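You operate a simulated robot arm through the tools that you are given. There is no shell and no other tool.

You run a simulated robot arm. Do the job below in one go: nothing can be reset, and whatever is moved stays where it is left.

## Task
Tap both box dowels flush, then wipe off the glue blob.
Fine: on the plywood box; use the mallet and the grey cloth pad; put both back. Set down upright: mallet, cloth pad. What is to be rubbed or washed off counts as gone when no trace of it is left.

It is judged by the outcome, as a careful person would: the job done as asked, and still so three seconds after it is handed in. It fails if anything else is knocked over, pushed out of place, dropped, spilled or broken. Flat cloth is picked up by pressing the open fingertips on it (5 to 10 N) and closing them slowly along it; thin cloth reads only 2 to 8 mm in the jaws.

## Robot
A 7-joint arm with a two-finger parallel gripper, fixed in place. Base frame: the origin is at the foot of the arm, x ahead of it, y to its left, z up. Readings come in mm, rad, newtons and seconds.
With the tool pointing down near the work surface it reaches from about 100 to 660 mm from the base axis. Its first joint turns from -1.152 to 1.152 rad. Payload 1.57 kg.
The TCP is the grasp point between the finger pads, 30 mm short of the fingertips. In the tool frame z runs along the fingers and y along their closing line. Largest opening 80 mm; finger width 17, thickness 12; the body of the gripper, 40 by 82 mm, starts 80 mm behind the TCP.
Orientation is told as [roll, pitch, yaw] about the base's x, y, z axes, in that order, counted from this pose: with the fingers straight down and closing along the base's y, the tool's x points along the base's -x, its y along +y and its z along -z.

## Interface
- The arm moves only by the tool jog_arm. Its arguments are lists of equal length, an entry for each row: "dr": the turn, a rotation vector about the base's x, y, z in rad, a list of three; "dp": the shift along the base's x, y, z in mm, a list of three; "gripper": the finger opening in mm, from 0 to 80. In form: {"dr": [[wx, wy, wz], ...], "dp": [[dx, dy, dz], ...], "gripper": [gripper, ...]}. A call has 1 to 20 rows; each row shifts and turns the commanded pose from where the row before left it. A row lasts 0.2 s, in which the tool goes at most 50 mm and 0.15 rad; a call with a longer step from one row to the next is refused whole, and so is a gripper value outside its range. Where a pose cannot be reached the arm comes as near as it can. A force on the tool above 80 N (or 10 N above the force at the start of the call, whichever is more), or a blocked arm, ends the call early, and 0.2 s more pass. Each finger travels about 72 mm/s and halts on what it meets, pressing with about 33 N; the grip force reading is that of the motor and also rises with nothing between the fingers. The clock runs only during rows and for 0.2 s after the last one: add rows that do not move to give the fingers time. The reply holds the time, the measured pose of the TCP, the force on the tool along the base axes, the opening and the grip force, in the units named above and with some noise, with the torque about the TCP (base axes, N m) and any sound that the robot's microphone picked up, and new pictures: "pictures" is both (left out), scene, wrist or none.
- Cameras (640 x 400 px; columns grow to the right, rows downward): "scene" is fixed at [71.2, 447.5, 1424.1]; the picture's right is [-0.60, -0.80, 0.00], its down [-0.46, 0.35, -0.82] and it looks along [0.65, -0.49, -0.58] (base axes); focal length 322 px, centre (320, 200). "wrist" rides on the gripper at [72, -7, -122] in the tool frame; the picture's right is [0.09, 1.00, 0.00], its down [-0.84, 0.08, -0.54] and it looks along [-0.54, 0.05, 0.84] (tool axes); focal length 238 px, centre (320, 200). There is no depth. A picture from a camera that has moved, and an enlarged one, comes with that camera's place and axes in the base frame and with its lens.
- inspect(camera, box): a new picture of the part [left, top, right, bottom] of that camera's present view, enlarged. The clock stands still meanwhile.
- hand_in(): hands the job in; it is judged then, once.

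Places have to be worked out from the pictures, the camera data and where the tool is seen. Open the gripper and draw the arm clear of the work before you hand the job in, unless the task says otherwise.

The tools are called after "Emit:" as name(argument=value, ...) on one line, values as JSON. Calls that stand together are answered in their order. jog_arm: Moves the arm, as the interface text tells. Its arguments: {"type":"object","properties":{"dr":{"type":"array","items":{"type":"array","items":{"type":"number"}}},"dp":{"type":"array","items":{"type":"array","items":{"type":"number"}}},"gripper":{"type":"array","items":{"type":"number"}},"pictures":{"type":"string","enum":["both","scene","wrist","none"]}},"required":["dr","dp","gripper"]} The other tools are called the same way: inspect (camera, box) takes an enlarged picture of a part of a camera's view; hand_in () hands the job in.

At the start:

```text
time: 0.0
tool_pos: [352.2, -95.7, 1199.5]
tool_rot: [-0.001, 0.0, 0.0]
contact_force: [0.6, 0.2, -0.2]
moment: [0.01, 0.01, 0.0]
opening: 79.9
grasp_force: 0.1
```

scene: 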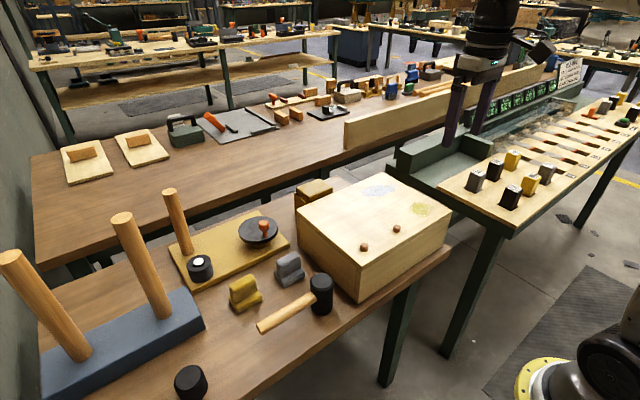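
wrist: 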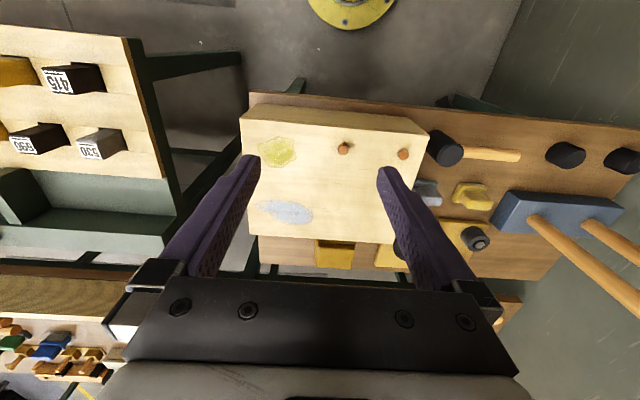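

I see the plywood box with two dowels, a yellow patch and a bluish patch on top, the mallet and cloth-like pads near it. I'll take enlarged views before moving.

Emit:
inspect(camera="scene", box=[160, 160, 460, 348])

Emit:
inspect(camera="wrist", box=[220, 80, 540, 280])

Emit:
inspect(camera="scene", box=[220, 230, 350, 340])

```text
2.13 times, centred on (310, 254) of scene
camera zoom: at [71.2, 447.5, 1424.1], right [-0.6, -0.8, 0.0], down [-0.46, 0.35, -0.82], along [0.65, -0.49, -0.58], focal length 686 px, centre (341, 85)
```

zoom: 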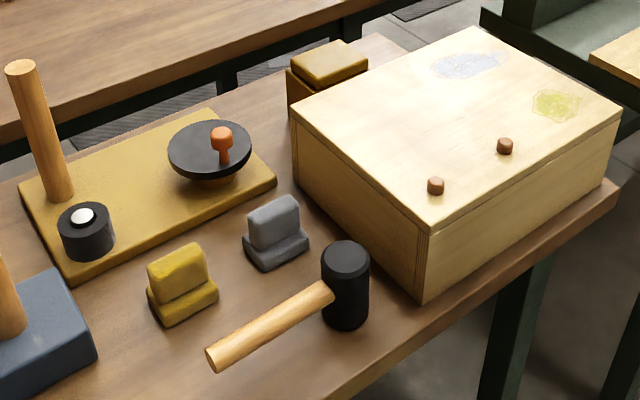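

```text
2.00 times, centred on (380, 180) of wrist
camera zoom: at [280.9, -103.6, 1321.0], right [-0.09, 1.0, 0.0], down [0.84, 0.08, 0.54], along [0.54, 0.05, -0.84], focal length 477 px, centre (200, 240)
```

zoom: 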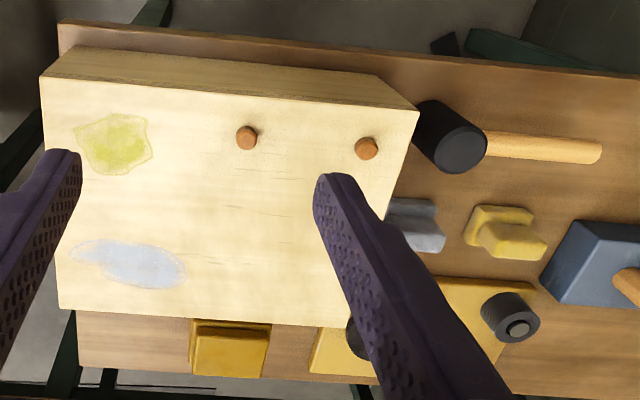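

```text
3.64 times, centred on (285, 285) of scene
camera zoom: at [71.2, 447.5, 1424.1], right [-0.6, -0.8, 0.0], down [-0.46, 0.35, -0.82], along [0.65, -0.49, -0.58], focal length 1172 px, centre (447, -109)
```

zoom: 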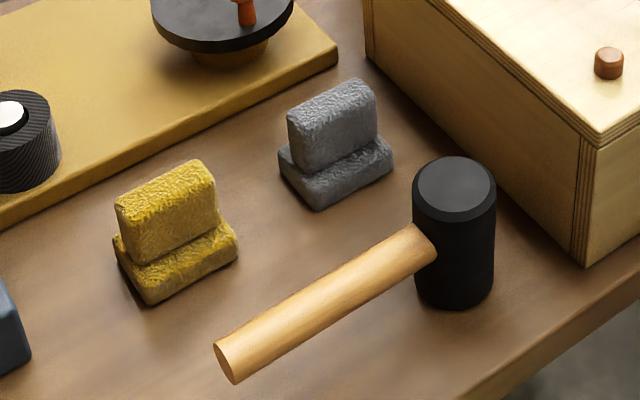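

Triangulating gives box top z≈910, dowels at about (427, 58) and (428, −49) with tops z≈923, mallet head at about (436, 167) with handle toward +y. I'll look closer at the two patches and the rest of the bench.

Emit:
inspect(camera="wrist", box=[240, 120, 330, 240])

Emit:
inspect(camera="scene", box=[340, 165, 460, 260])

Emit:
jog_arm(dr=[[0, 0, 0], [0, 0, 0], [0, 0, 0], [0, 0, 0]], dp=[[0, 40, -20], [0, 40, -20], [0, 40, -20], [0, 40, -20]], gripper=[80, 80, 80, 80])

```text
3.33 times, centred on (285, 180) of wrist
camera zoom: at [280.9, -103.6, 1321.0], right [-0.09, 1.0, 0.0], down [0.84, 0.08, 0.54], along [0.54, 0.05, -0.84], focal length 794 px, centre (437, 267)
```

zoom: 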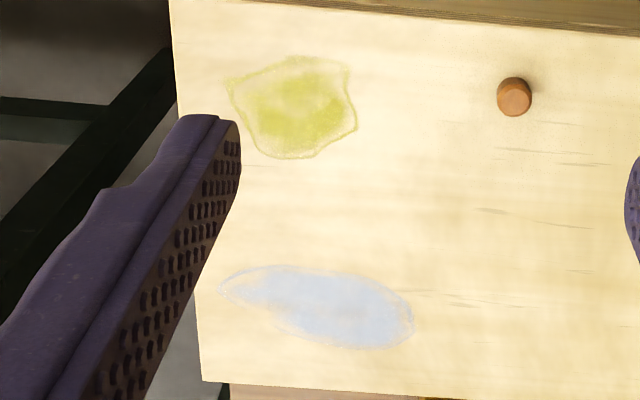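

```text
4.21 times, centred on (400, 212) of scene
camera zoom: at [71.2, 447.5, 1424.1], right [-0.6, -0.8, 0.0], down [-0.46, 0.35, -0.82], along [0.65, -0.49, -0.58], focal length 1357 px, centre (-17, 147)
```

zoom: 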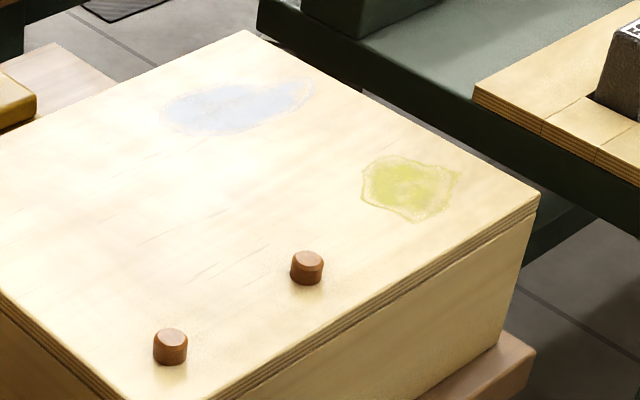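

```text
time: 1.0
tool_pos: [354.0, 65.3, 1119.2]
tool_rot: [0.001, 0.0, 0.0]
contact_force: [0.6, 0.0, -0.6]
moment: [-0.02, -0.02, 0.01]
opening: 80.0
grasp_force: 0.0
camera wrist: at [281.0, 57.5, 1241.0], right [-0.09, 1.0, 0.0], down [0.84, 0.08, 0.54], along [0.54, 0.05, -0.84], focal length 238 px, centre (320, 200)
```

scene: 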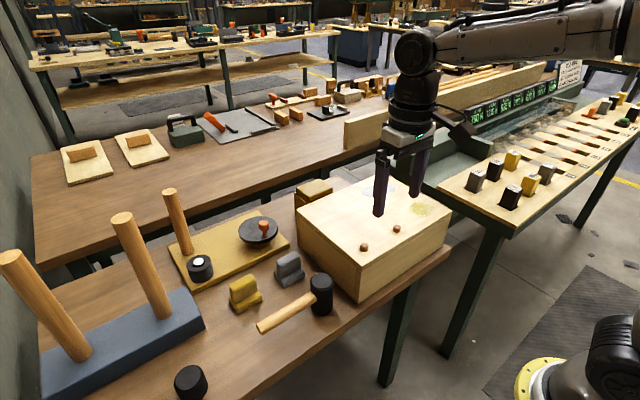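
wrist: 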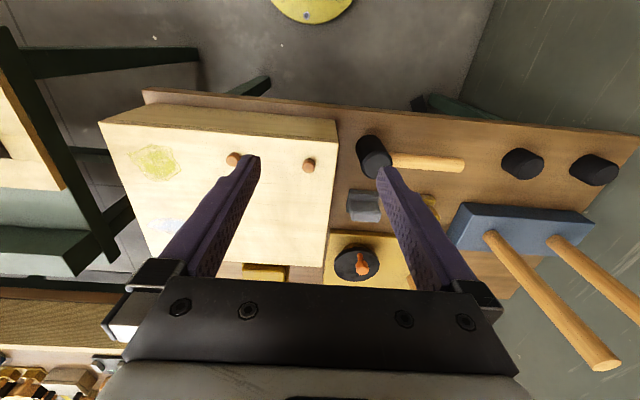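

The yellow-green patch looks like yellow wood glue; the bluish one seems to be something else, which I'll check later. Now I turn the tool 90° (closing along x) and move above the mallet head for a close view.

Emit:
jog_arm(dr=[[0, 0, 0.1428], [0, 0, 0.1428], [0, 0, 0.1428], [0, 0, 0.1428], [0, 0, 0.1428], [0, 0, 0.1428], [0, 0, 0.1428], [0, 0, 0.1428], [0, 0, 0.1428], [0, 0, 0.1428], [0, 0, 0.1428], [0, 0, 0]], dp=[[7.45, 9.2, -9], [7.45, 9.2, -9], [7.45, 9.2, -9], [7.45, 9.2, -9], [7.45, 9.2, -9], [7.45, 9.2, -9], [7.45, 9.2, -9], [7.45, 9.2, -9], [7.45, 9.2, -9], [7.45, 9.2, -9], [7.45, 9.2, -9], [0, 0, 0]], gripper=[80, 80, 80, 80, 80, 80, 80, 80, 80, 80, 80, 80])

```text
time: 3.6
tool_pos: [435.7, 165.8, 1021.4]
tool_rot: [0.001, -0.001, 1.573]
contact_force: [0.6, -0.7, -0.8]
moment: [0.01, 0.01, 0.04]
opening: 80.1
grasp_force: 0.1
camera wrist: at [442.0, 93.3, 1142.2], right [-1.0, -0.09, 0.0], down [-0.08, 0.84, 0.54], along [-0.05, 0.54, -0.84], focal length 238 px, centre (320, 200)
```

scene: 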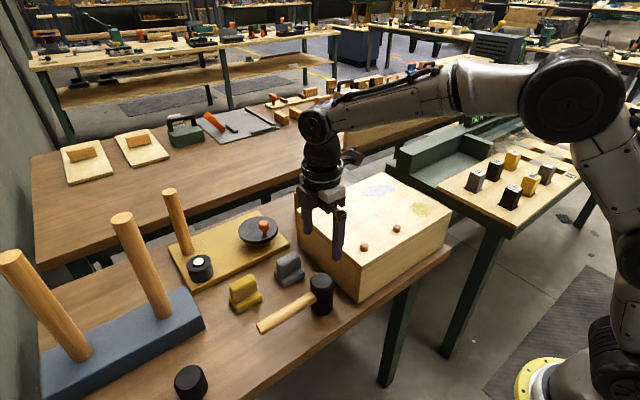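
wrist: 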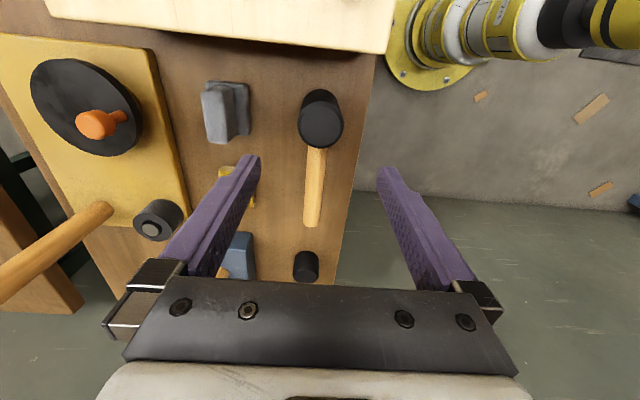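

The tool is above the mallet head, seen at column ~320 in the wrist view. I'll zoom in on the head and handle to fix its position and size.

Emit:
inspect(camera="wrist", box=[240, 75, 400, 175])

Emit:
inspect(camera="wrist", box=[180, 60, 360, 240])

Emit:
inspect(camera="scene", box=[240, 230, 360, 350])

```text
4.00 times, centred on (320, 125) of wrist
camera zoom: at [442.0, 93.3, 1142.2], right [-1.0, -0.09, 0.0], down [-0.08, 0.84, 0.54], along [-0.05, 0.54, -0.84], focal length 953 px, centre (320, 500)
```

zoom: 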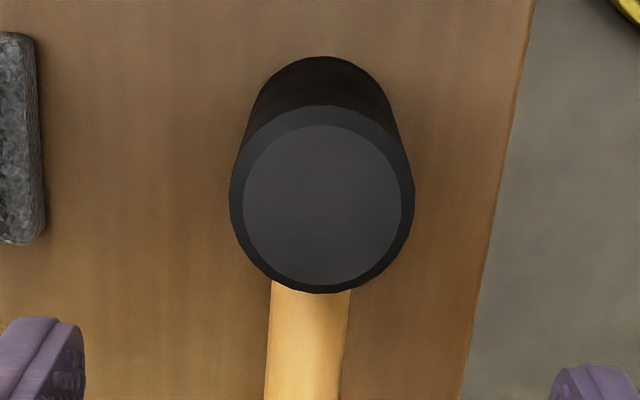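

```text
2.22 times, centred on (270, 150) of wrist
camera zoom: at [442.0, 93.3, 1142.2], right [-1.0, -0.09, 0.0], down [-0.08, 0.84, 0.54], along [-0.05, 0.54, -0.84], focal length 530 px, centre (431, 311)
```

zoom: 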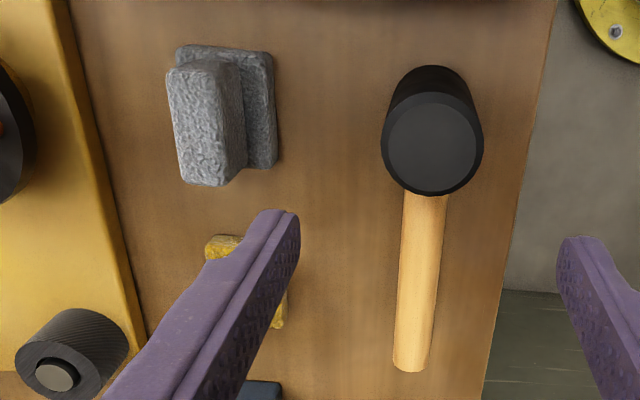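

```text
3.33 times, centred on (300, 290) of scene
camera zoom: at [71.2, 447.5, 1424.1], right [-0.6, -0.8, 0.0], down [-0.46, 0.35, -0.82], along [0.65, -0.49, -0.58], focal length 1074 px, centre (387, -100)
```

zoom: 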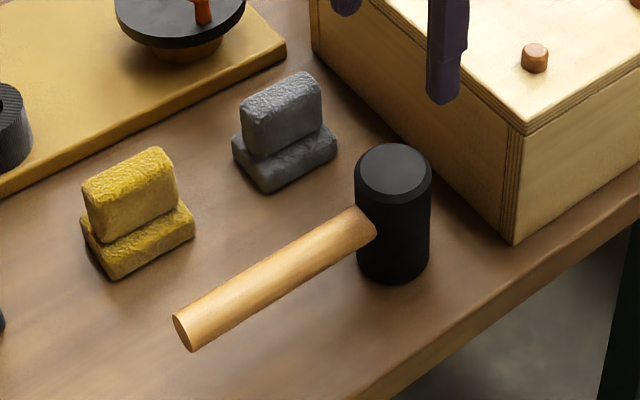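

Head: 50 mm diameter, centre about (435, 165), z from ~802 to ~884; handle toward +y. I descend with open fingers on both sides of the head to TCP z≈852.

Emit:
jog_arm(dr=[[0, 0, 0], [0, 0, 0], [0, 0, 0], [0, 0, 0], [0, 0, 0], [0, 0, 0], [0, 0, 0]], dp=[[-0.5, -1, -30], [0, 0, -30], [0, 0, -30], [0, 0, -25], [0, 0, -25], [0, 0, -20], [0, 0, -9]], gripper=[80, 80, 80, 80, 80, 80, 80])

```text
time: 5.2
tool_pos: [436.5, 166.6, 848.4]
tool_rot: [0.0, 0.0, 1.57]
contact_force: [0.4, 0.3, 0.0]
moment: [0.01, 0.02, -0.04]
opening: 79.8
grasp_force: 0.1
camera wrist: at [442.2, 93.0, 970.7], right [-1.0, -0.09, 0.0], down [-0.08, 0.84, 0.54], along [-0.05, 0.54, -0.84], focal length 238 px, centre (320, 200)
```

scene: 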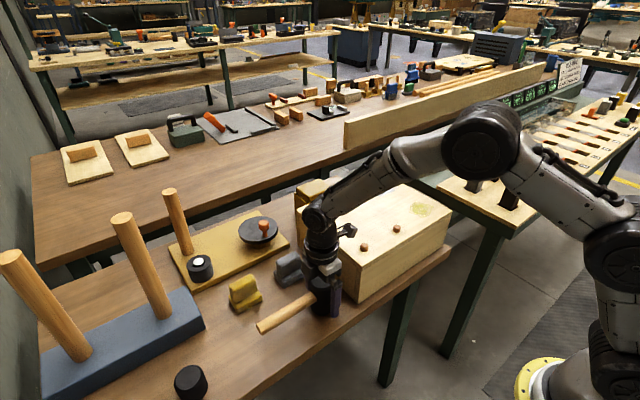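
wrist: 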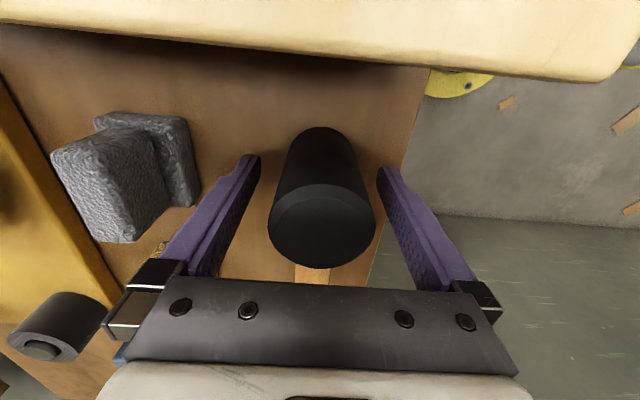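

Fingers straddle the head with it well centred. I close the fingers on the head.

Emit:
jog_arm(dr=[[0, 0, 0], [0, 0, 0], [0, 0, 0], [0, 0, 0], [0, 0, 0], [0, 0, 0]], dp=[[0, 0, 0], [0, 0, 0], [0, 0, 0], [0, 0, 0], [0, 0, 0], [0, 0, 0]], gripper=[68, 58, 48, 40, 30, 30], pictures="wrist")

```text
time: 6.6
tool_pos: [435.2, 165.4, 849.1]
tool_rot: [-0.001, 0.0, 1.572]
contact_force: [-2.6, -0.5, 1.8]
moment: [-0.02, 0.13, 0.09]
opening: 49.6
grasp_force: 33.2
camera wrist: at [442.2, 93.0, 971.3], right [-1.0, -0.09, 0.0], down [-0.08, 0.84, 0.54], along [-0.05, 0.54, -0.84], focal length 238 px, centre (320, 200)
```

wrist: 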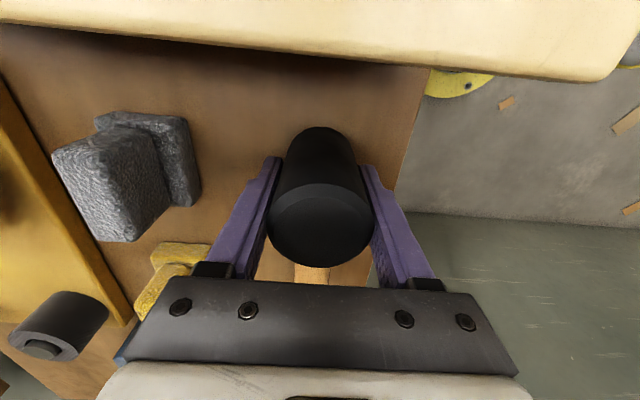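

Gripped at 49.6 mm opening. I lift it a little to check the hold and weight.

Emit:
jog_arm(dr=[[0, 0, 0], [0, 0, 0], [0, 0, 0], [0, 0, 0]], dp=[[0, 0, 5], [0, 0, 15], [0, 0, 20], [0, 0, 0]], gripper=[30, 30, 30, 30])

```text
time: 7.6
tool_pos: [435.8, 164.5, 889.5]
tool_rot: [0.002, 0.0, 1.569]
contact_force: [-0.3, 1.2, -3.9]
moment: [-0.05, 0.0, 0.01]
opening: 49.6
grasp_force: 32.9
camera wrist: at [442.6, 91.8, 1011.7], right [-1.0, -0.09, 0.0], down [-0.08, 0.84, 0.54], along [-0.05, 0.54, -0.84], focal length 238 px, centre (320, 200)
```

scene: 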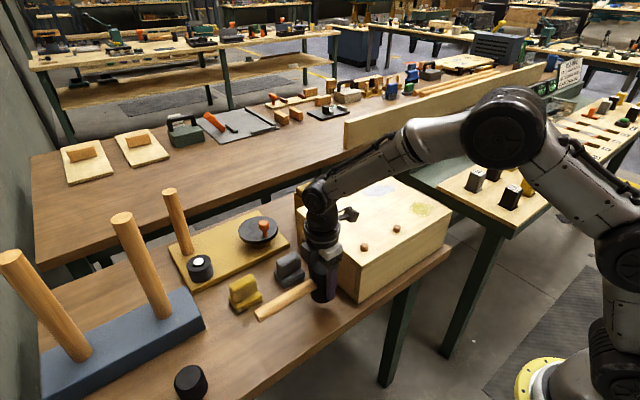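
wrist: 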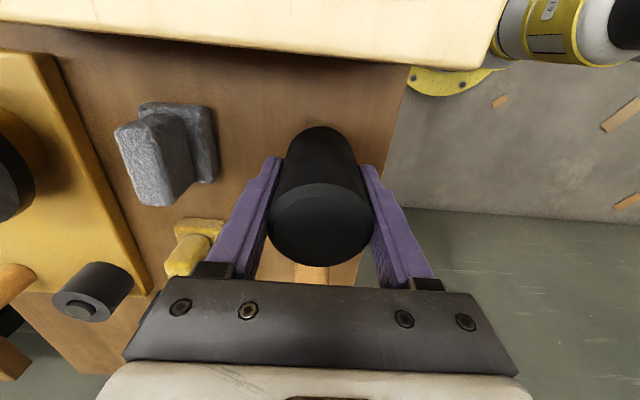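

The mallet is held firmly, weighing about 4 N. I raise it well above the box and shift toward the first dowel to look down at it.

Emit:
jog_arm(dr=[[0, 0, 0], [0, 0, 0], [0, 0, 0], [0, 0, 0], [0, 0, 0], [0, 0, 0], [0, 0, 0]], dp=[[0, 0, 30], [0, 0, 30], [0, 0, 30], [0, 0, 30], [0, -20, 0], [0, -20, 0], [0, 0, 0]], gripper=[30, 30, 30, 30, 30, 30, 30], pictures="wrist")

Emit:
inspect(camera="wrist", box=[260, 0, 420, 100])

```text
time: 9.2
tool_pos: [432.3, 122.7, 1011.8]
tool_rot: [0.001, -0.001, 1.57]
contact_force: [0.5, -0.2, -4.4]
moment: [-0.1, 0.01, -0.01]
opening: 49.5
grasp_force: 33.4
camera wrist: at [438.4, 51.0, 1133.0], right [-1.0, -0.09, 0.0], down [-0.08, 0.84, 0.54], along [-0.05, 0.54, -0.84], focal length 238 px, centre (320, 200)
```

wrist: 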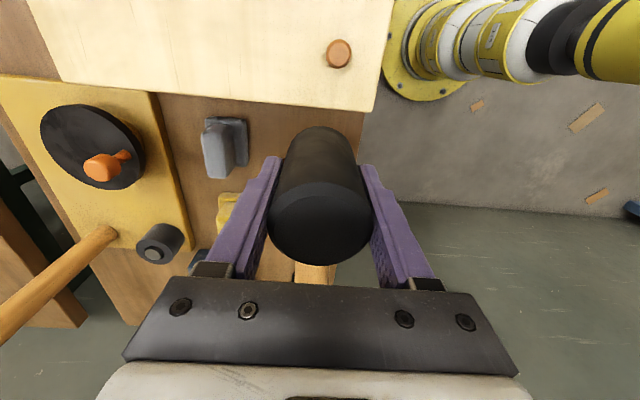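

```text
4.00 times, centred on (340, 50) of wrist
camera zoom: at [438.4, 51.0, 1133.0], right [-1.0, -0.09, 0.0], down [-0.08, 0.84, 0.54], along [-0.05, 0.54, -0.84], focal length 953 px, centre (240, 800)
```

zoom: 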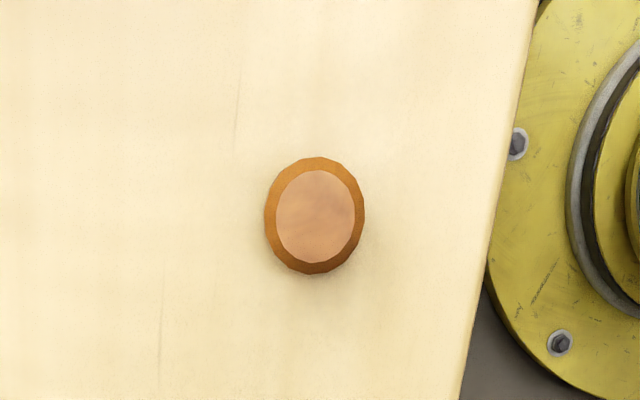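

The dowel D2 (about 18 mm wide) lies ~7 mm in −x and ~69 mm in −y from the mallet head. I move over it and come down to just above its top.

Emit:
jog_arm(dr=[[0, 0, 0], [0, 0, 0], [0, 0, 0], [0, 0, 0], [0, 0, 0]], dp=[[-3.3, -25, 0], [-2, -25, 0], [-2, -19, 0], [0, 0, -20], [0, 0, -10]], gripper=[30, 30, 30, 30, 30])

Emit:
inspect(camera="scene", box=[320, 190, 440, 290])

```text
time: 10.4
tool_pos: [426.7, 54.0, 985.7]
tool_rot: [-0.008, -0.001, 1.571]
contact_force: [-12.8, 0.5, 28.1]
moment: [0.0, 0.74, -0.02]
opening: 49.5
grasp_force: 33.1
camera wrist: at [433.3, -17.9, 1107.2], right [-1.0, -0.09, -0.01], down [-0.08, 0.84, 0.54], along [-0.04, 0.54, -0.84], focal length 238 px, centre (320, 200)
```

scene: 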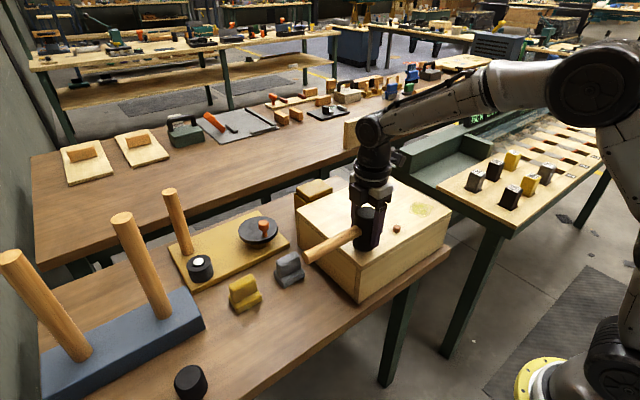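
wrist: 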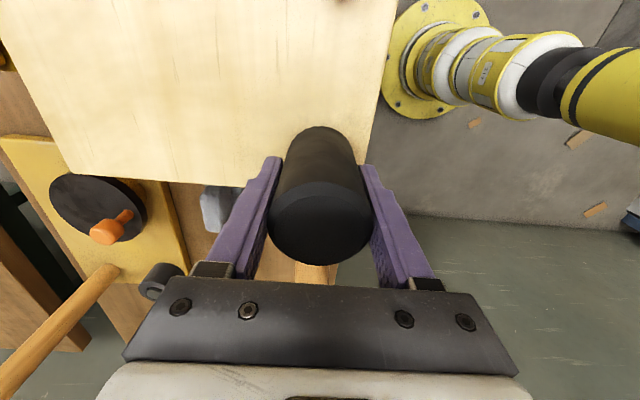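

```text
4.00 times, centred on (380, 240) of scene
camera zoom: at [70.5, 447.5, 1424.2], right [-0.6, -0.8, 0.0], down [-0.46, 0.35, -0.82], along [0.65, -0.49, -0.58], focal length 1289 px, centre (80, 40)
```

zoom: 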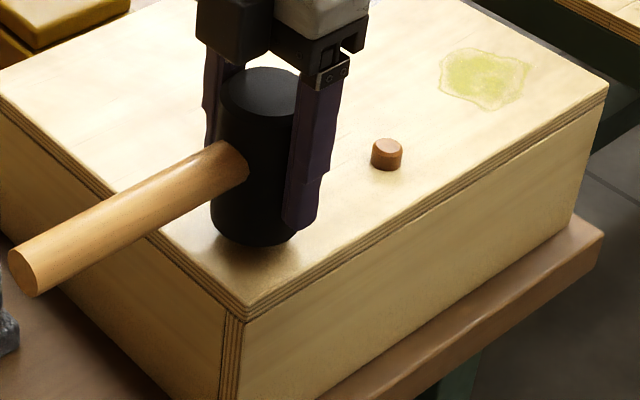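

Contact came earlier than I estimated: the head bottom is ~57 mm below the TCP, and it now presses on the dowel with ~28 N, slightly off-centre in x. I back up a bit, shift −4 mm in x, and give a first tap.

Emit:
jog_arm(dr=[[0, 0, 0], [0, 0, 0], [0, 0, 0], [0, 0, 0], [0, 0, 0]], dp=[[0, 0, 20], [-4, 0, 0], [0, 0, 0], [0, 0, -24], [0, 0, 24]], gripper=[30, 30, 30, 30, 30])

Emit:
inspect(camera="scene", box=[320, 190, 440, 290])

```text
time: 11.6
tool_pos: [423.3, 54.6, 1000.3]
tool_rot: [0.0, 0.001, 1.568]
contact_force: [0.4, 0.4, -3.0]
moment: [-0.07, -0.01, -0.04]
opening: 49.6
grasp_force: 33.4
camera wrist: at [429.1, -16.8, 1122.2], right [-1.0, -0.09, 0.0], down [-0.08, 0.84, 0.54], along [-0.05, 0.54, -0.84], focal length 238 px, centre (320, 200)
```

scene: 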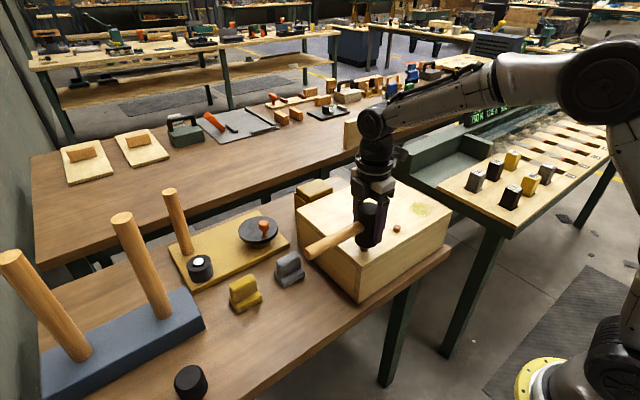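
wrist: 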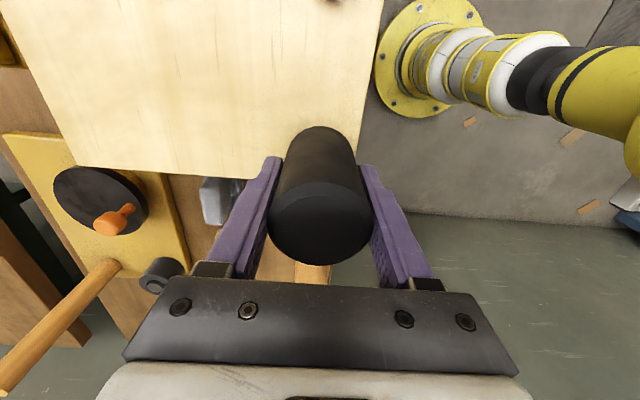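

```text
4.00 times, centred on (380, 240) of scene
camera zoom: at [71.3, 447.5, 1424.1], right [-0.6, -0.8, 0.0], down [-0.46, 0.35, -0.82], along [0.65, -0.49, -0.58], focal length 1289 px, centre (80, 40)
```

zoom: 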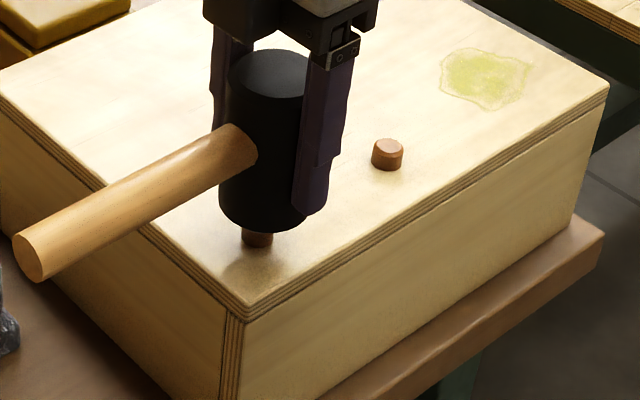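

No sound and no clear change. I tap again and stop at the bottom to read the height and force.

Emit:
jog_arm(dr=[[0, 0, 0]], dp=[[0, 0, -28]], gripper=[30], pictures="none")

Emit:
inspect(camera="scene", box=[320, 190, 440, 290])

```text
time: 12.0
tool_pos: [427.3, 54.8, 976.7]
tool_rot: [-0.011, -0.002, 1.571]
contact_force: [-0.2, 2.5, 13.0]
moment: [0.16, -0.25, 0.04]
opening: 49.8
grasp_force: 32.9
```

```text
4.00 times, centred on (380, 240) of scene
camera zoom: at [70.8, 447.5, 1424.1], right [-0.6, -0.8, 0.0], down [-0.46, 0.35, -0.82], along [0.65, -0.49, -0.58], focal length 1289 px, centre (80, 40)
```

zoom: 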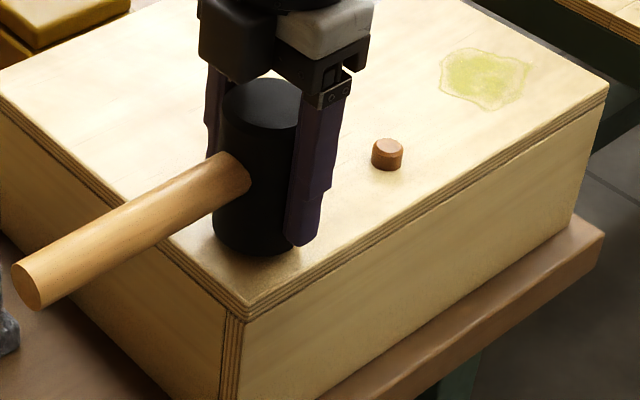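

The head went ~9 mm lower than at first contact with no slip in the grip, so the dowel is sinking. I give another tap a bit deeper.

Emit:
jog_arm(dr=[[0, 0, 0], [0, 0, 0], [0, 0, 0]], dp=[[0, 0, 24], [0, 0, 0], [0, 0, -32]], gripper=[30, 30, 30], pictures="none")

Emit:
inspect(camera="scene", box=[320, 190, 440, 290])

```text
time: 12.8
tool_pos: [422.9, 53.5, 969.6]
tool_rot: [-0.01, -0.002, 1.57]
contact_force: [-10.6, -3.4, 29.5]
moment: [0.29, 0.86, 0.13]
opening: 49.6
grasp_force: 33.0
```

```text
4.00 times, centred on (380, 240) of scene
camera zoom: at [70.5, 447.4, 1424.2], right [-0.6, -0.8, 0.0], down [-0.46, 0.35, -0.82], along [0.65, -0.49, -0.58], focal length 1289 px, centre (80, 40)
```

zoom: 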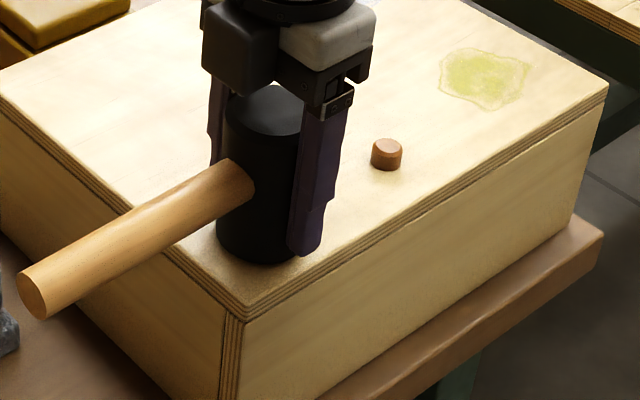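

Now z≈969.6 at ~30 N. I raise and move aside in +y to see how far the dowel still protrudes.

Emit:
jog_arm(dr=[[0, 0, 0], [0, 0, 0], [0, 0, 0], [0, 0, 0], [0, 0, 0]], dp=[[0, 0, 23], [0, 0, 23], [0, 35, 0], [0, 35, 0], [0, 0, 0]], gripper=[30, 30, 30, 30, 30], pictures="wrist")

Emit:
inspect(camera="scene", box=[340, 210, 420, 270])

Emit:
inspect(camera="wrist", box=[260, 0, 420, 100])

```text
time: 14.0
tool_pos: [424.1, 125.1, 1010.1]
tool_rot: [-0.001, 0.002, 1.57]
contact_force: [0.6, -0.3, -4.2]
moment: [-0.06, -0.02, 0.01]
opening: 49.6
grasp_force: 33.0
camera wrist: at [429.8, 53.1, 1132.1], right [-1.0, -0.09, 0.0], down [-0.08, 0.84, 0.54], along [-0.05, 0.54, -0.84], focal length 238 px, centre (320, 200)
```

wrist: 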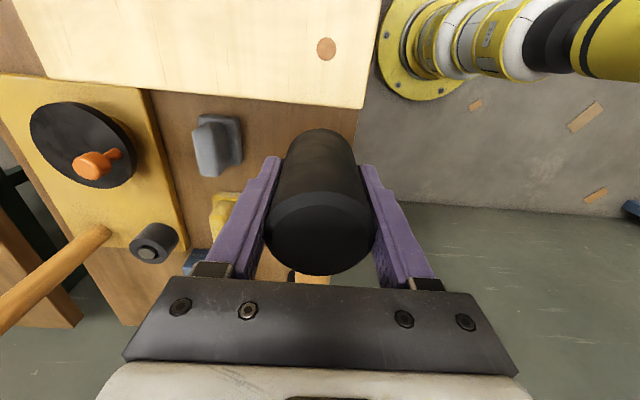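

```text
6.67 times, centred on (380, 240) of scene
camera zoom: at [71.2, 447.6, 1424.1], right [-0.6, -0.8, 0.0], down [-0.46, 0.35, -0.82], along [0.65, -0.49, -0.58], focal length 2149 px, centre (-80, -67)
```

zoom: 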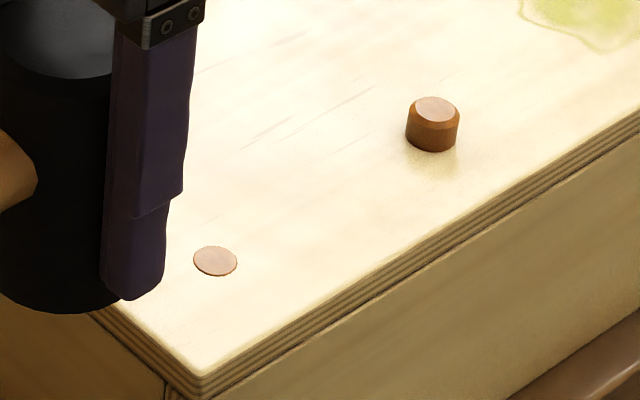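

```text
4.00 times, centred on (340, 50) of wrist
camera zoom: at [429.8, 53.1, 1132.1], right [-1.0, -0.09, 0.0], down [-0.08, 0.84, 0.54], along [-0.05, 0.54, -0.84], focal length 953 px, centre (240, 800)
```

zoom: 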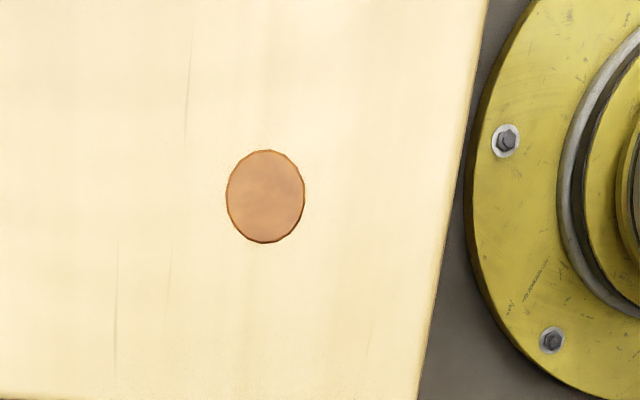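

D2 looks flush. I check it at a higher enlargement before going on to the other dowel.

Emit:
inspect(camera="wrist", box=[310, 30, 342, 66])

Emit:
inspect(camera="scene", box=[358, 235, 378, 249])

```text
11.11 times, centred on (326, 48) of wrist
camera zoom: at [429.8, 53.1, 1132.1], right [-1.0, -0.09, 0.0], down [-0.08, 0.84, 0.54], along [-0.05, 0.54, -0.84], focal length 2648 px, centre (253, 1889)
```

zoom: 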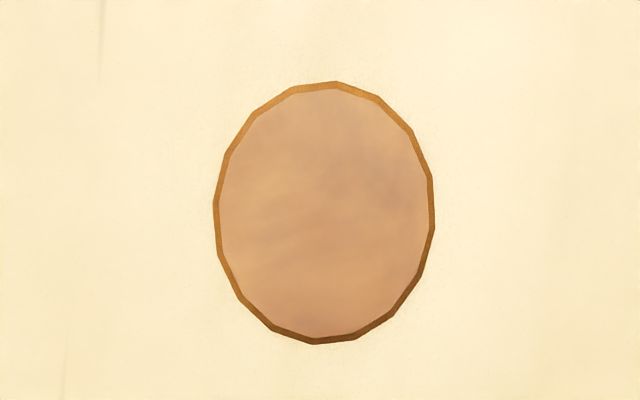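

```text
16.00 times, centred on (368, 242) of scene
camera zoom: at [71.2, 447.6, 1424.1], right [-0.6, -0.8, 0.0], down [-0.46, 0.35, -0.82], along [0.65, -0.49, -0.58], focal length 5157 px, centre (-448, -472)
```

zoom: 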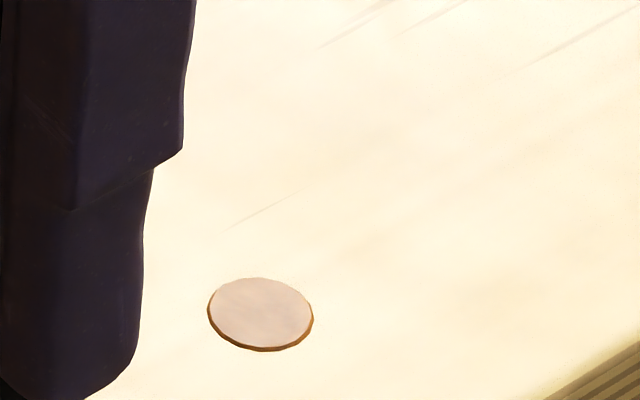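

The thin bevel ring suggests D2 is still ~0.5 mm proud. I return over it and give two slightly firmer taps.

Emit:
jog_arm(dr=[[0, 0, 0], [0, 0, 0], [0, 0, 0], [0, 0, 0], [0, 0, 0]], dp=[[0, -35, 0], [0, -35, 0], [0, 0, -20], [0, 0, 0], [0, 0, -32]], gripper=[30, 30, 30, 30, 30], pictures="none")

Emit:
inspect(camera="scene", box=[320, 190, 440, 290])

```text
time: 15.2
tool_pos: [425.4, 53.5, 962.1]
tool_rot: [-0.01, -0.002, 1.57]
contact_force: [2.6, 0.1, 10.5]
moment: [0.03, 0.15, 0.01]
opening: 49.8
grasp_force: 13.7
```

```text
4.00 times, centred on (380, 240) of scene
camera zoom: at [71.0, 447.5, 1424.1], right [-0.6, -0.8, 0.0], down [-0.46, 0.35, -0.82], along [0.65, -0.49, -0.58], focal length 1289 px, centre (80, 40)
```

zoom: 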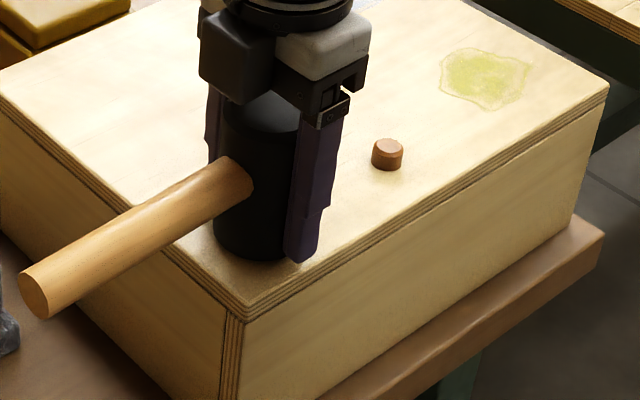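

The fingers seem to have slid ~6 mm down the head at that blow, meaning the head was seated hard on the box top. I raise, move aside and check grip and dowel.

Emit:
jog_arm(dr=[[0, 0, 0], [0, 0, 0], [0, 0, 0], [0, 0, 0], [0, 0, 0]], dp=[[0, 0, 5], [0, 0, 23], [0, 0, 24], [0, 35, 0], [0, 35, 0]], gripper=[30, 30, 30, 30, 30], pictures="both")

Emit:
inspect(camera="wrist", box=[310, 30, 342, 66])

Emit:
inspect(camera="scene", box=[358, 235, 378, 249])

Emit:
inspect(camera="scene", box=[280, 170, 400, 270])

```text
time: 16.4
tool_pos: [424.7, 124.1, 1011.4]
tool_rot: [0.002, 0.0, 1.569]
contact_force: [0.5, 0.1, -4.7]
moment: [-0.1, -0.01, 0.03]
opening: 49.8
grasp_force: 32.8
camera wrist: at [431.2, 52.0, 1133.0], right [-1.0, -0.09, 0.0], down [-0.08, 0.84, 0.54], along [-0.05, 0.54, -0.84], focal length 238 px, centre (320, 200)
```

scene: 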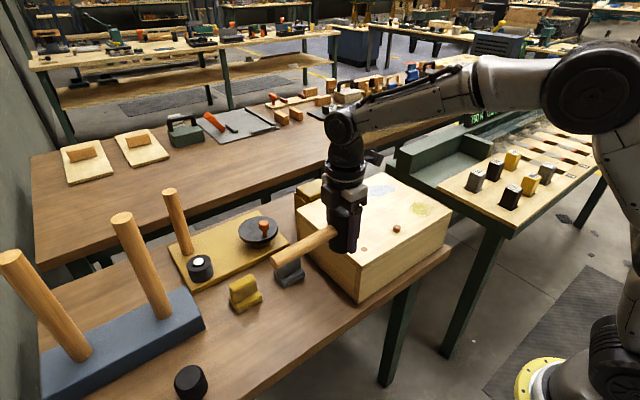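
wrist: 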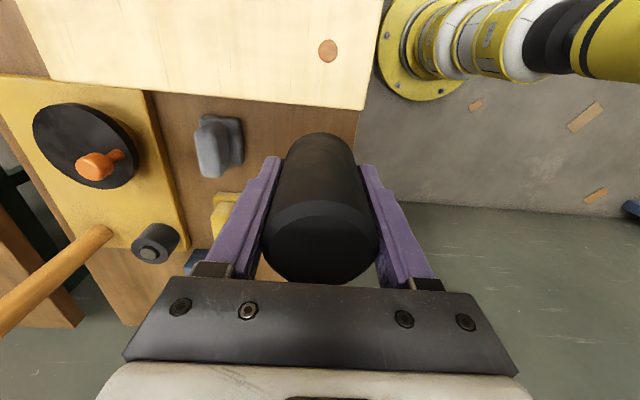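

```text
11.11 times, centred on (326, 48) of wrist
camera zoom: at [431.2, 52.0, 1133.0], right [-1.0, -0.09, 0.0], down [-0.08, 0.84, 0.54], along [-0.05, 0.54, -0.84], focal length 2648 px, centre (253, 1889)
```

zoom: 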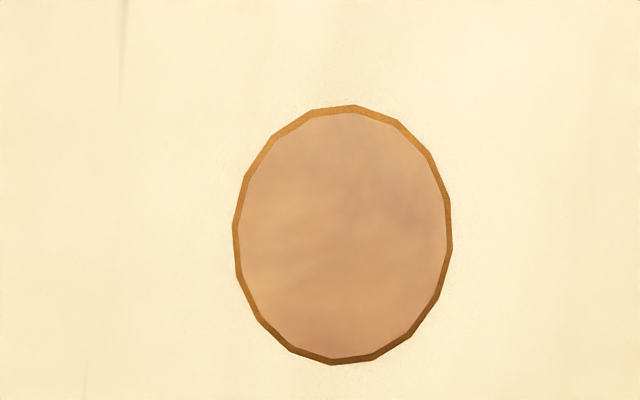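

```text
16.00 times, centred on (368, 242) of scene
camera zoom: at [71.3, 447.5, 1424.1], right [-0.6, -0.8, 0.0], down [-0.46, 0.35, -0.82], along [0.65, -0.49, -0.58], focal length 5157 px, centre (-448, -472)
```

zoom: 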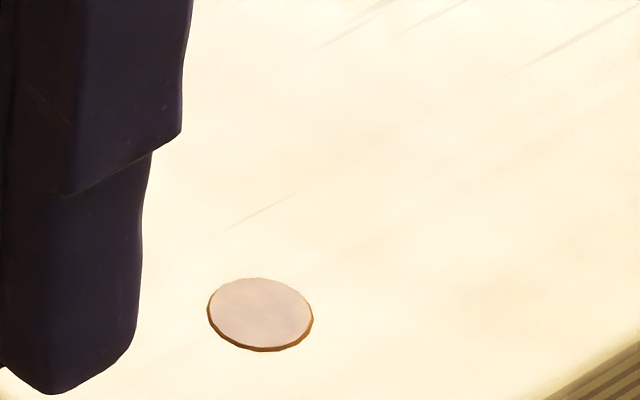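

```text
4.00 times, centred on (340, 220) of scene
camera zoom: at [71.3, 447.5, 1424.1], right [-0.6, -0.8, 0.0], down [-0.46, 0.35, -0.82], along [0.65, -0.49, -0.58], focal length 1289 px, centre (240, 120)
```

zoom: 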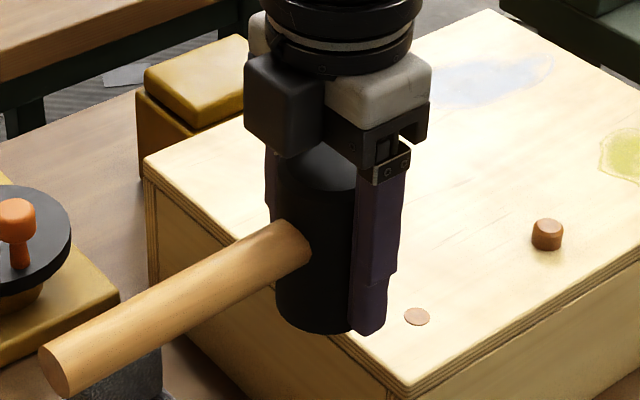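

D2's rim is unchanged after the hard blow, so it is seated at its stop: flush. Now I move toward D1 and look down at it before striking.

Emit:
jog_arm(dr=[[0, 0, 0], [0, 0, 0], [0, 0, 0], [0, 0, 0], [0, 0, 0]], dp=[[0, -30, 5], [0, -30, 5], [0, -30, 0], [0, -16, 0], [0, 0, 0]], gripper=[30, 30, 30, 30, 30], pictures="wrist")

Emit:
inspect(camera="wrist", box=[260, 0, 420, 100])

```text
time: 17.6
tool_pos: [422.0, 16.9, 1022.4]
tool_rot: [0.001, 0.001, 1.57]
contact_force: [0.1, -0.4, -3.3]
moment: [-0.1, 0.01, -0.02]
opening: 49.5
grasp_force: 33.3
camera wrist: at [429.5, -56.2, 1143.9], right [-1.0, -0.09, 0.0], down [-0.08, 0.84, 0.54], along [-0.05, 0.54, -0.84], focal length 238 px, centre (320, 200)
```

wrist: 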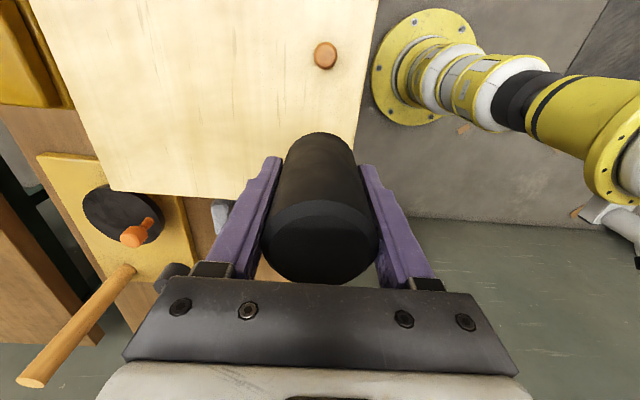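

```text
4.00 times, centred on (340, 50) of wrist
camera zoom: at [429.5, -56.2, 1143.9], right [-1.0, -0.09, 0.0], down [-0.08, 0.84, 0.54], along [-0.05, 0.54, -0.84], focal length 953 px, centre (240, 800)
```

zoom: 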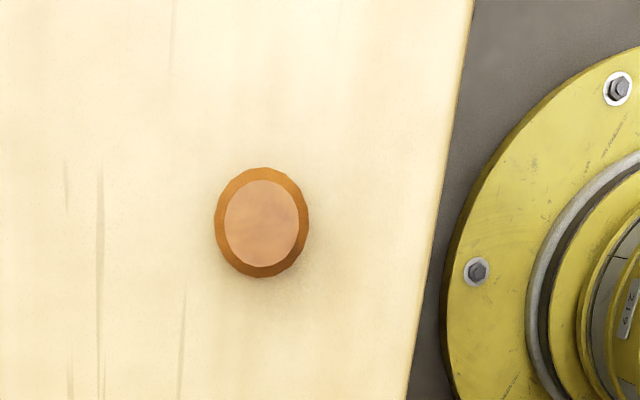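

D1 is ~2.5 mm +x and ~67 mm −y from the head. I move over it and tap it in two strokes (flush expected at TCP z≈962).

Emit:
jog_arm(dr=[[0, 0, 0], [0, 0, 0], [0, 0, 0], [0, 0, 0], [0, 0, 0], [0, 0, 0]], dp=[[2.5, -30, 0], [0, -27, 0], [0, -10, 0], [0, 0, -22], [0, 0, 0], [0, 0, -30]], gripper=[30, 30, 30, 30, 30, 30], pictures="none")

Emit:
inspect(camera="scene", box=[320, 170, 460, 290])

```text
time: 19.0
tool_pos: [426.8, -47.2, 970.4]
tool_rot: [-0.002, -0.001, 1.57]
contact_force: [-2.8, -1.0, 3.7]
moment: [-0.14, 0.12, 0.02]
opening: 49.4
grasp_force: 33.0
```

```text
3.33 times, centred on (390, 230) of scene
camera zoom: at [71.1, 447.5, 1424.1], right [-0.6, -0.8, 0.0], down [-0.46, 0.35, -0.82], along [0.65, -0.49, -0.58], focal length 1074 px, centre (87, 100)
```

zoom: 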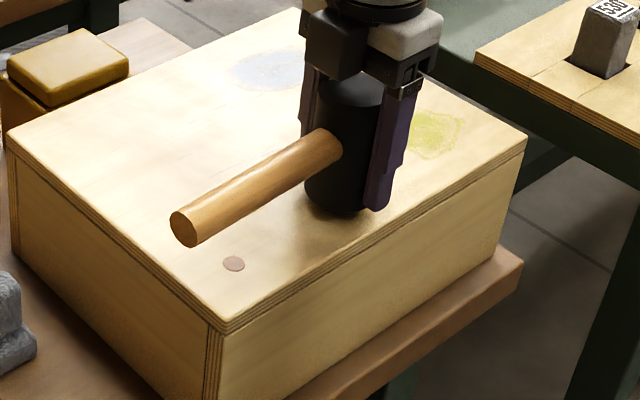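

D1 sank ~8 mm. I give the second stroke.

Emit:
jog_arm(dr=[[0, 0, 0], [0, 0, 0], [0, 0, 0]], dp=[[0, 0, 24], [0, 0, 0], [0, 0, -35]], gripper=[30, 30, 30], pictures="none")

Emit:
inspect(camera="scene", box=[320, 170, 460, 290])

```text
time: 19.8
tool_pos: [428.7, -48.5, 962.4]
tool_rot: [-0.011, 0.0, 1.573]
contact_force: [0.2, 1.5, 12.4]
moment: [-0.09, 0.05, 0.03]
opening: 49.1
grasp_force: 33.0
```

```text
3.33 times, centred on (390, 230) of scene
camera zoom: at [71.0, 447.6, 1424.1], right [-0.6, -0.8, 0.0], down [-0.46, 0.35, -0.82], along [0.65, -0.49, -0.58], focal length 1074 px, centre (87, 100)
```

zoom: 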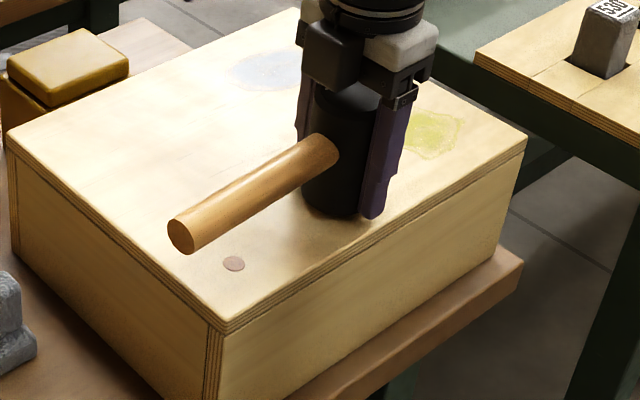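

z≈962 now. I raise and move +y to look at D1.

Emit:
jog_arm(dr=[[0, 0, 0], [0, 0, 0], [0, 0, 0], [0, 0, 0], [0, 0, 0]], dp=[[0, 0, 23], [0, 0, 30], [0, 33, 0], [0, 34, 0], [0, 0, 0]], gripper=[30, 30, 30, 30, 30], pictures="wrist")

Emit:
inspect(camera="wrist", box=[310, 30, 342, 66])

Emit:
inspect(camera="scene", box=[350, 210, 420, 260])

```text
time: 21.0
tool_pos: [426.1, 20.9, 1008.4]
tool_rot: [0.0, 0.0, 1.571]
contact_force: [-0.6, 0.0, -3.9]
moment: [-0.07, -0.01, 0.01]
opening: 49.3
grasp_force: 33.1
camera wrist: at [432.0, -51.9, 1130.8], right [-1.0, -0.09, 0.0], down [-0.08, 0.84, 0.54], along [-0.05, 0.54, -0.84], focal length 238 px, centre (320, 200)
```

wrist: 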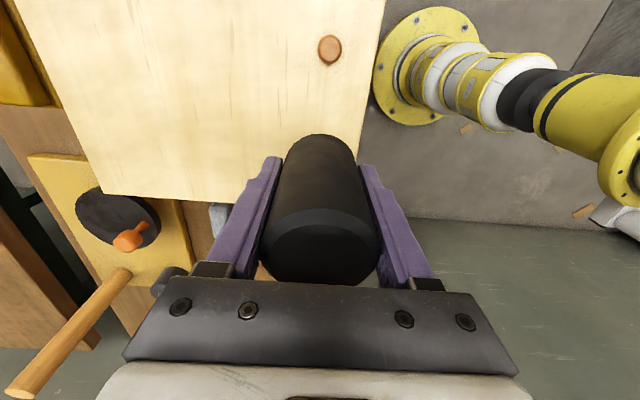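

```text
11.11 times, centred on (326, 48) of wrist
camera zoom: at [432.0, -51.9, 1130.8], right [-1.0, -0.09, 0.0], down [-0.08, 0.84, 0.54], along [-0.05, 0.54, -0.84], focal length 2648 px, centre (253, 1889)
```

zoom: 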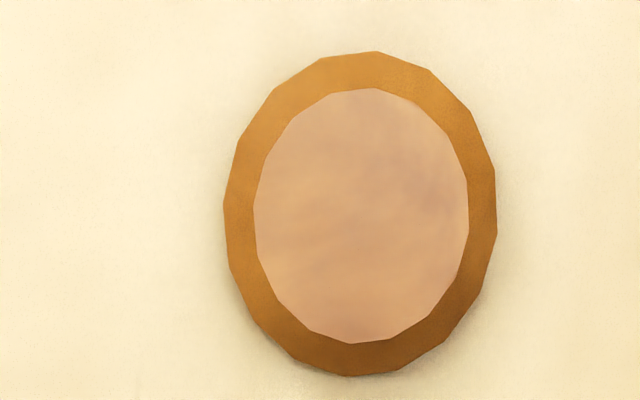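

```text
8.00 times, centred on (385, 235) of scene
camera zoom: at [71.2, 447.5, 1424.1], right [-0.6, -0.8, 0.0], down [-0.46, 0.35, -0.82], along [0.65, -0.49, -0.58], focal length 2579 px, centre (-200, -80)
```

zoom: 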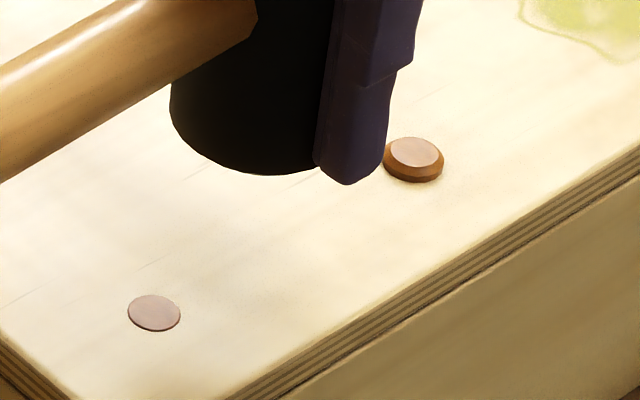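

D1 is still ~4–5 mm proud (the head slid a little in the grip). I go back and strike again, deeper.

Emit:
jog_arm(dr=[[0, 0, 0], [0, 0, 0], [0, 0, 0], [0, 0, 0], [0, 0, 0]], dp=[[0, -33, 0], [0, -34, 0], [0, 0, -22], [0, 0, 0], [0, 0, -35]], gripper=[30, 30, 30, 30, 30], pictures="none")

Emit:
inspect(camera="scene", box=[320, 170, 460, 290])

```text
time: 22.2
tool_pos: [427.4, -49.5, 960.3]
tool_rot: [-0.007, 0.0, 1.571]
contact_force: [-10.6, -0.4, 25.7]
moment: [0.47, 0.58, 0.17]
opening: 49.6
grasp_force: 33.4
```

```text
3.33 times, centred on (390, 230) of scene
camera zoom: at [70.6, 447.5, 1424.2], right [-0.6, -0.8, 0.0], down [-0.46, 0.35, -0.82], along [0.65, -0.49, -0.58], focal length 1074 px, centre (87, 100)
```

zoom: 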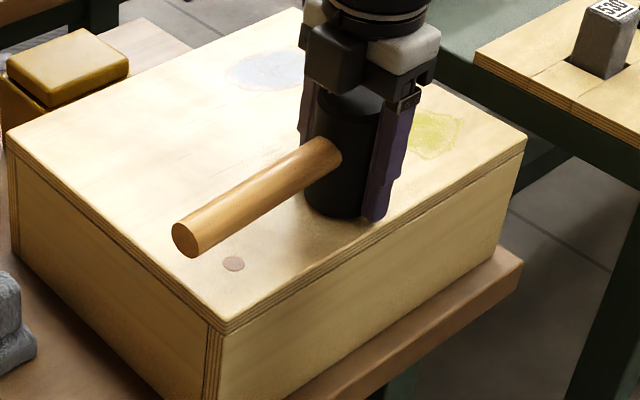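

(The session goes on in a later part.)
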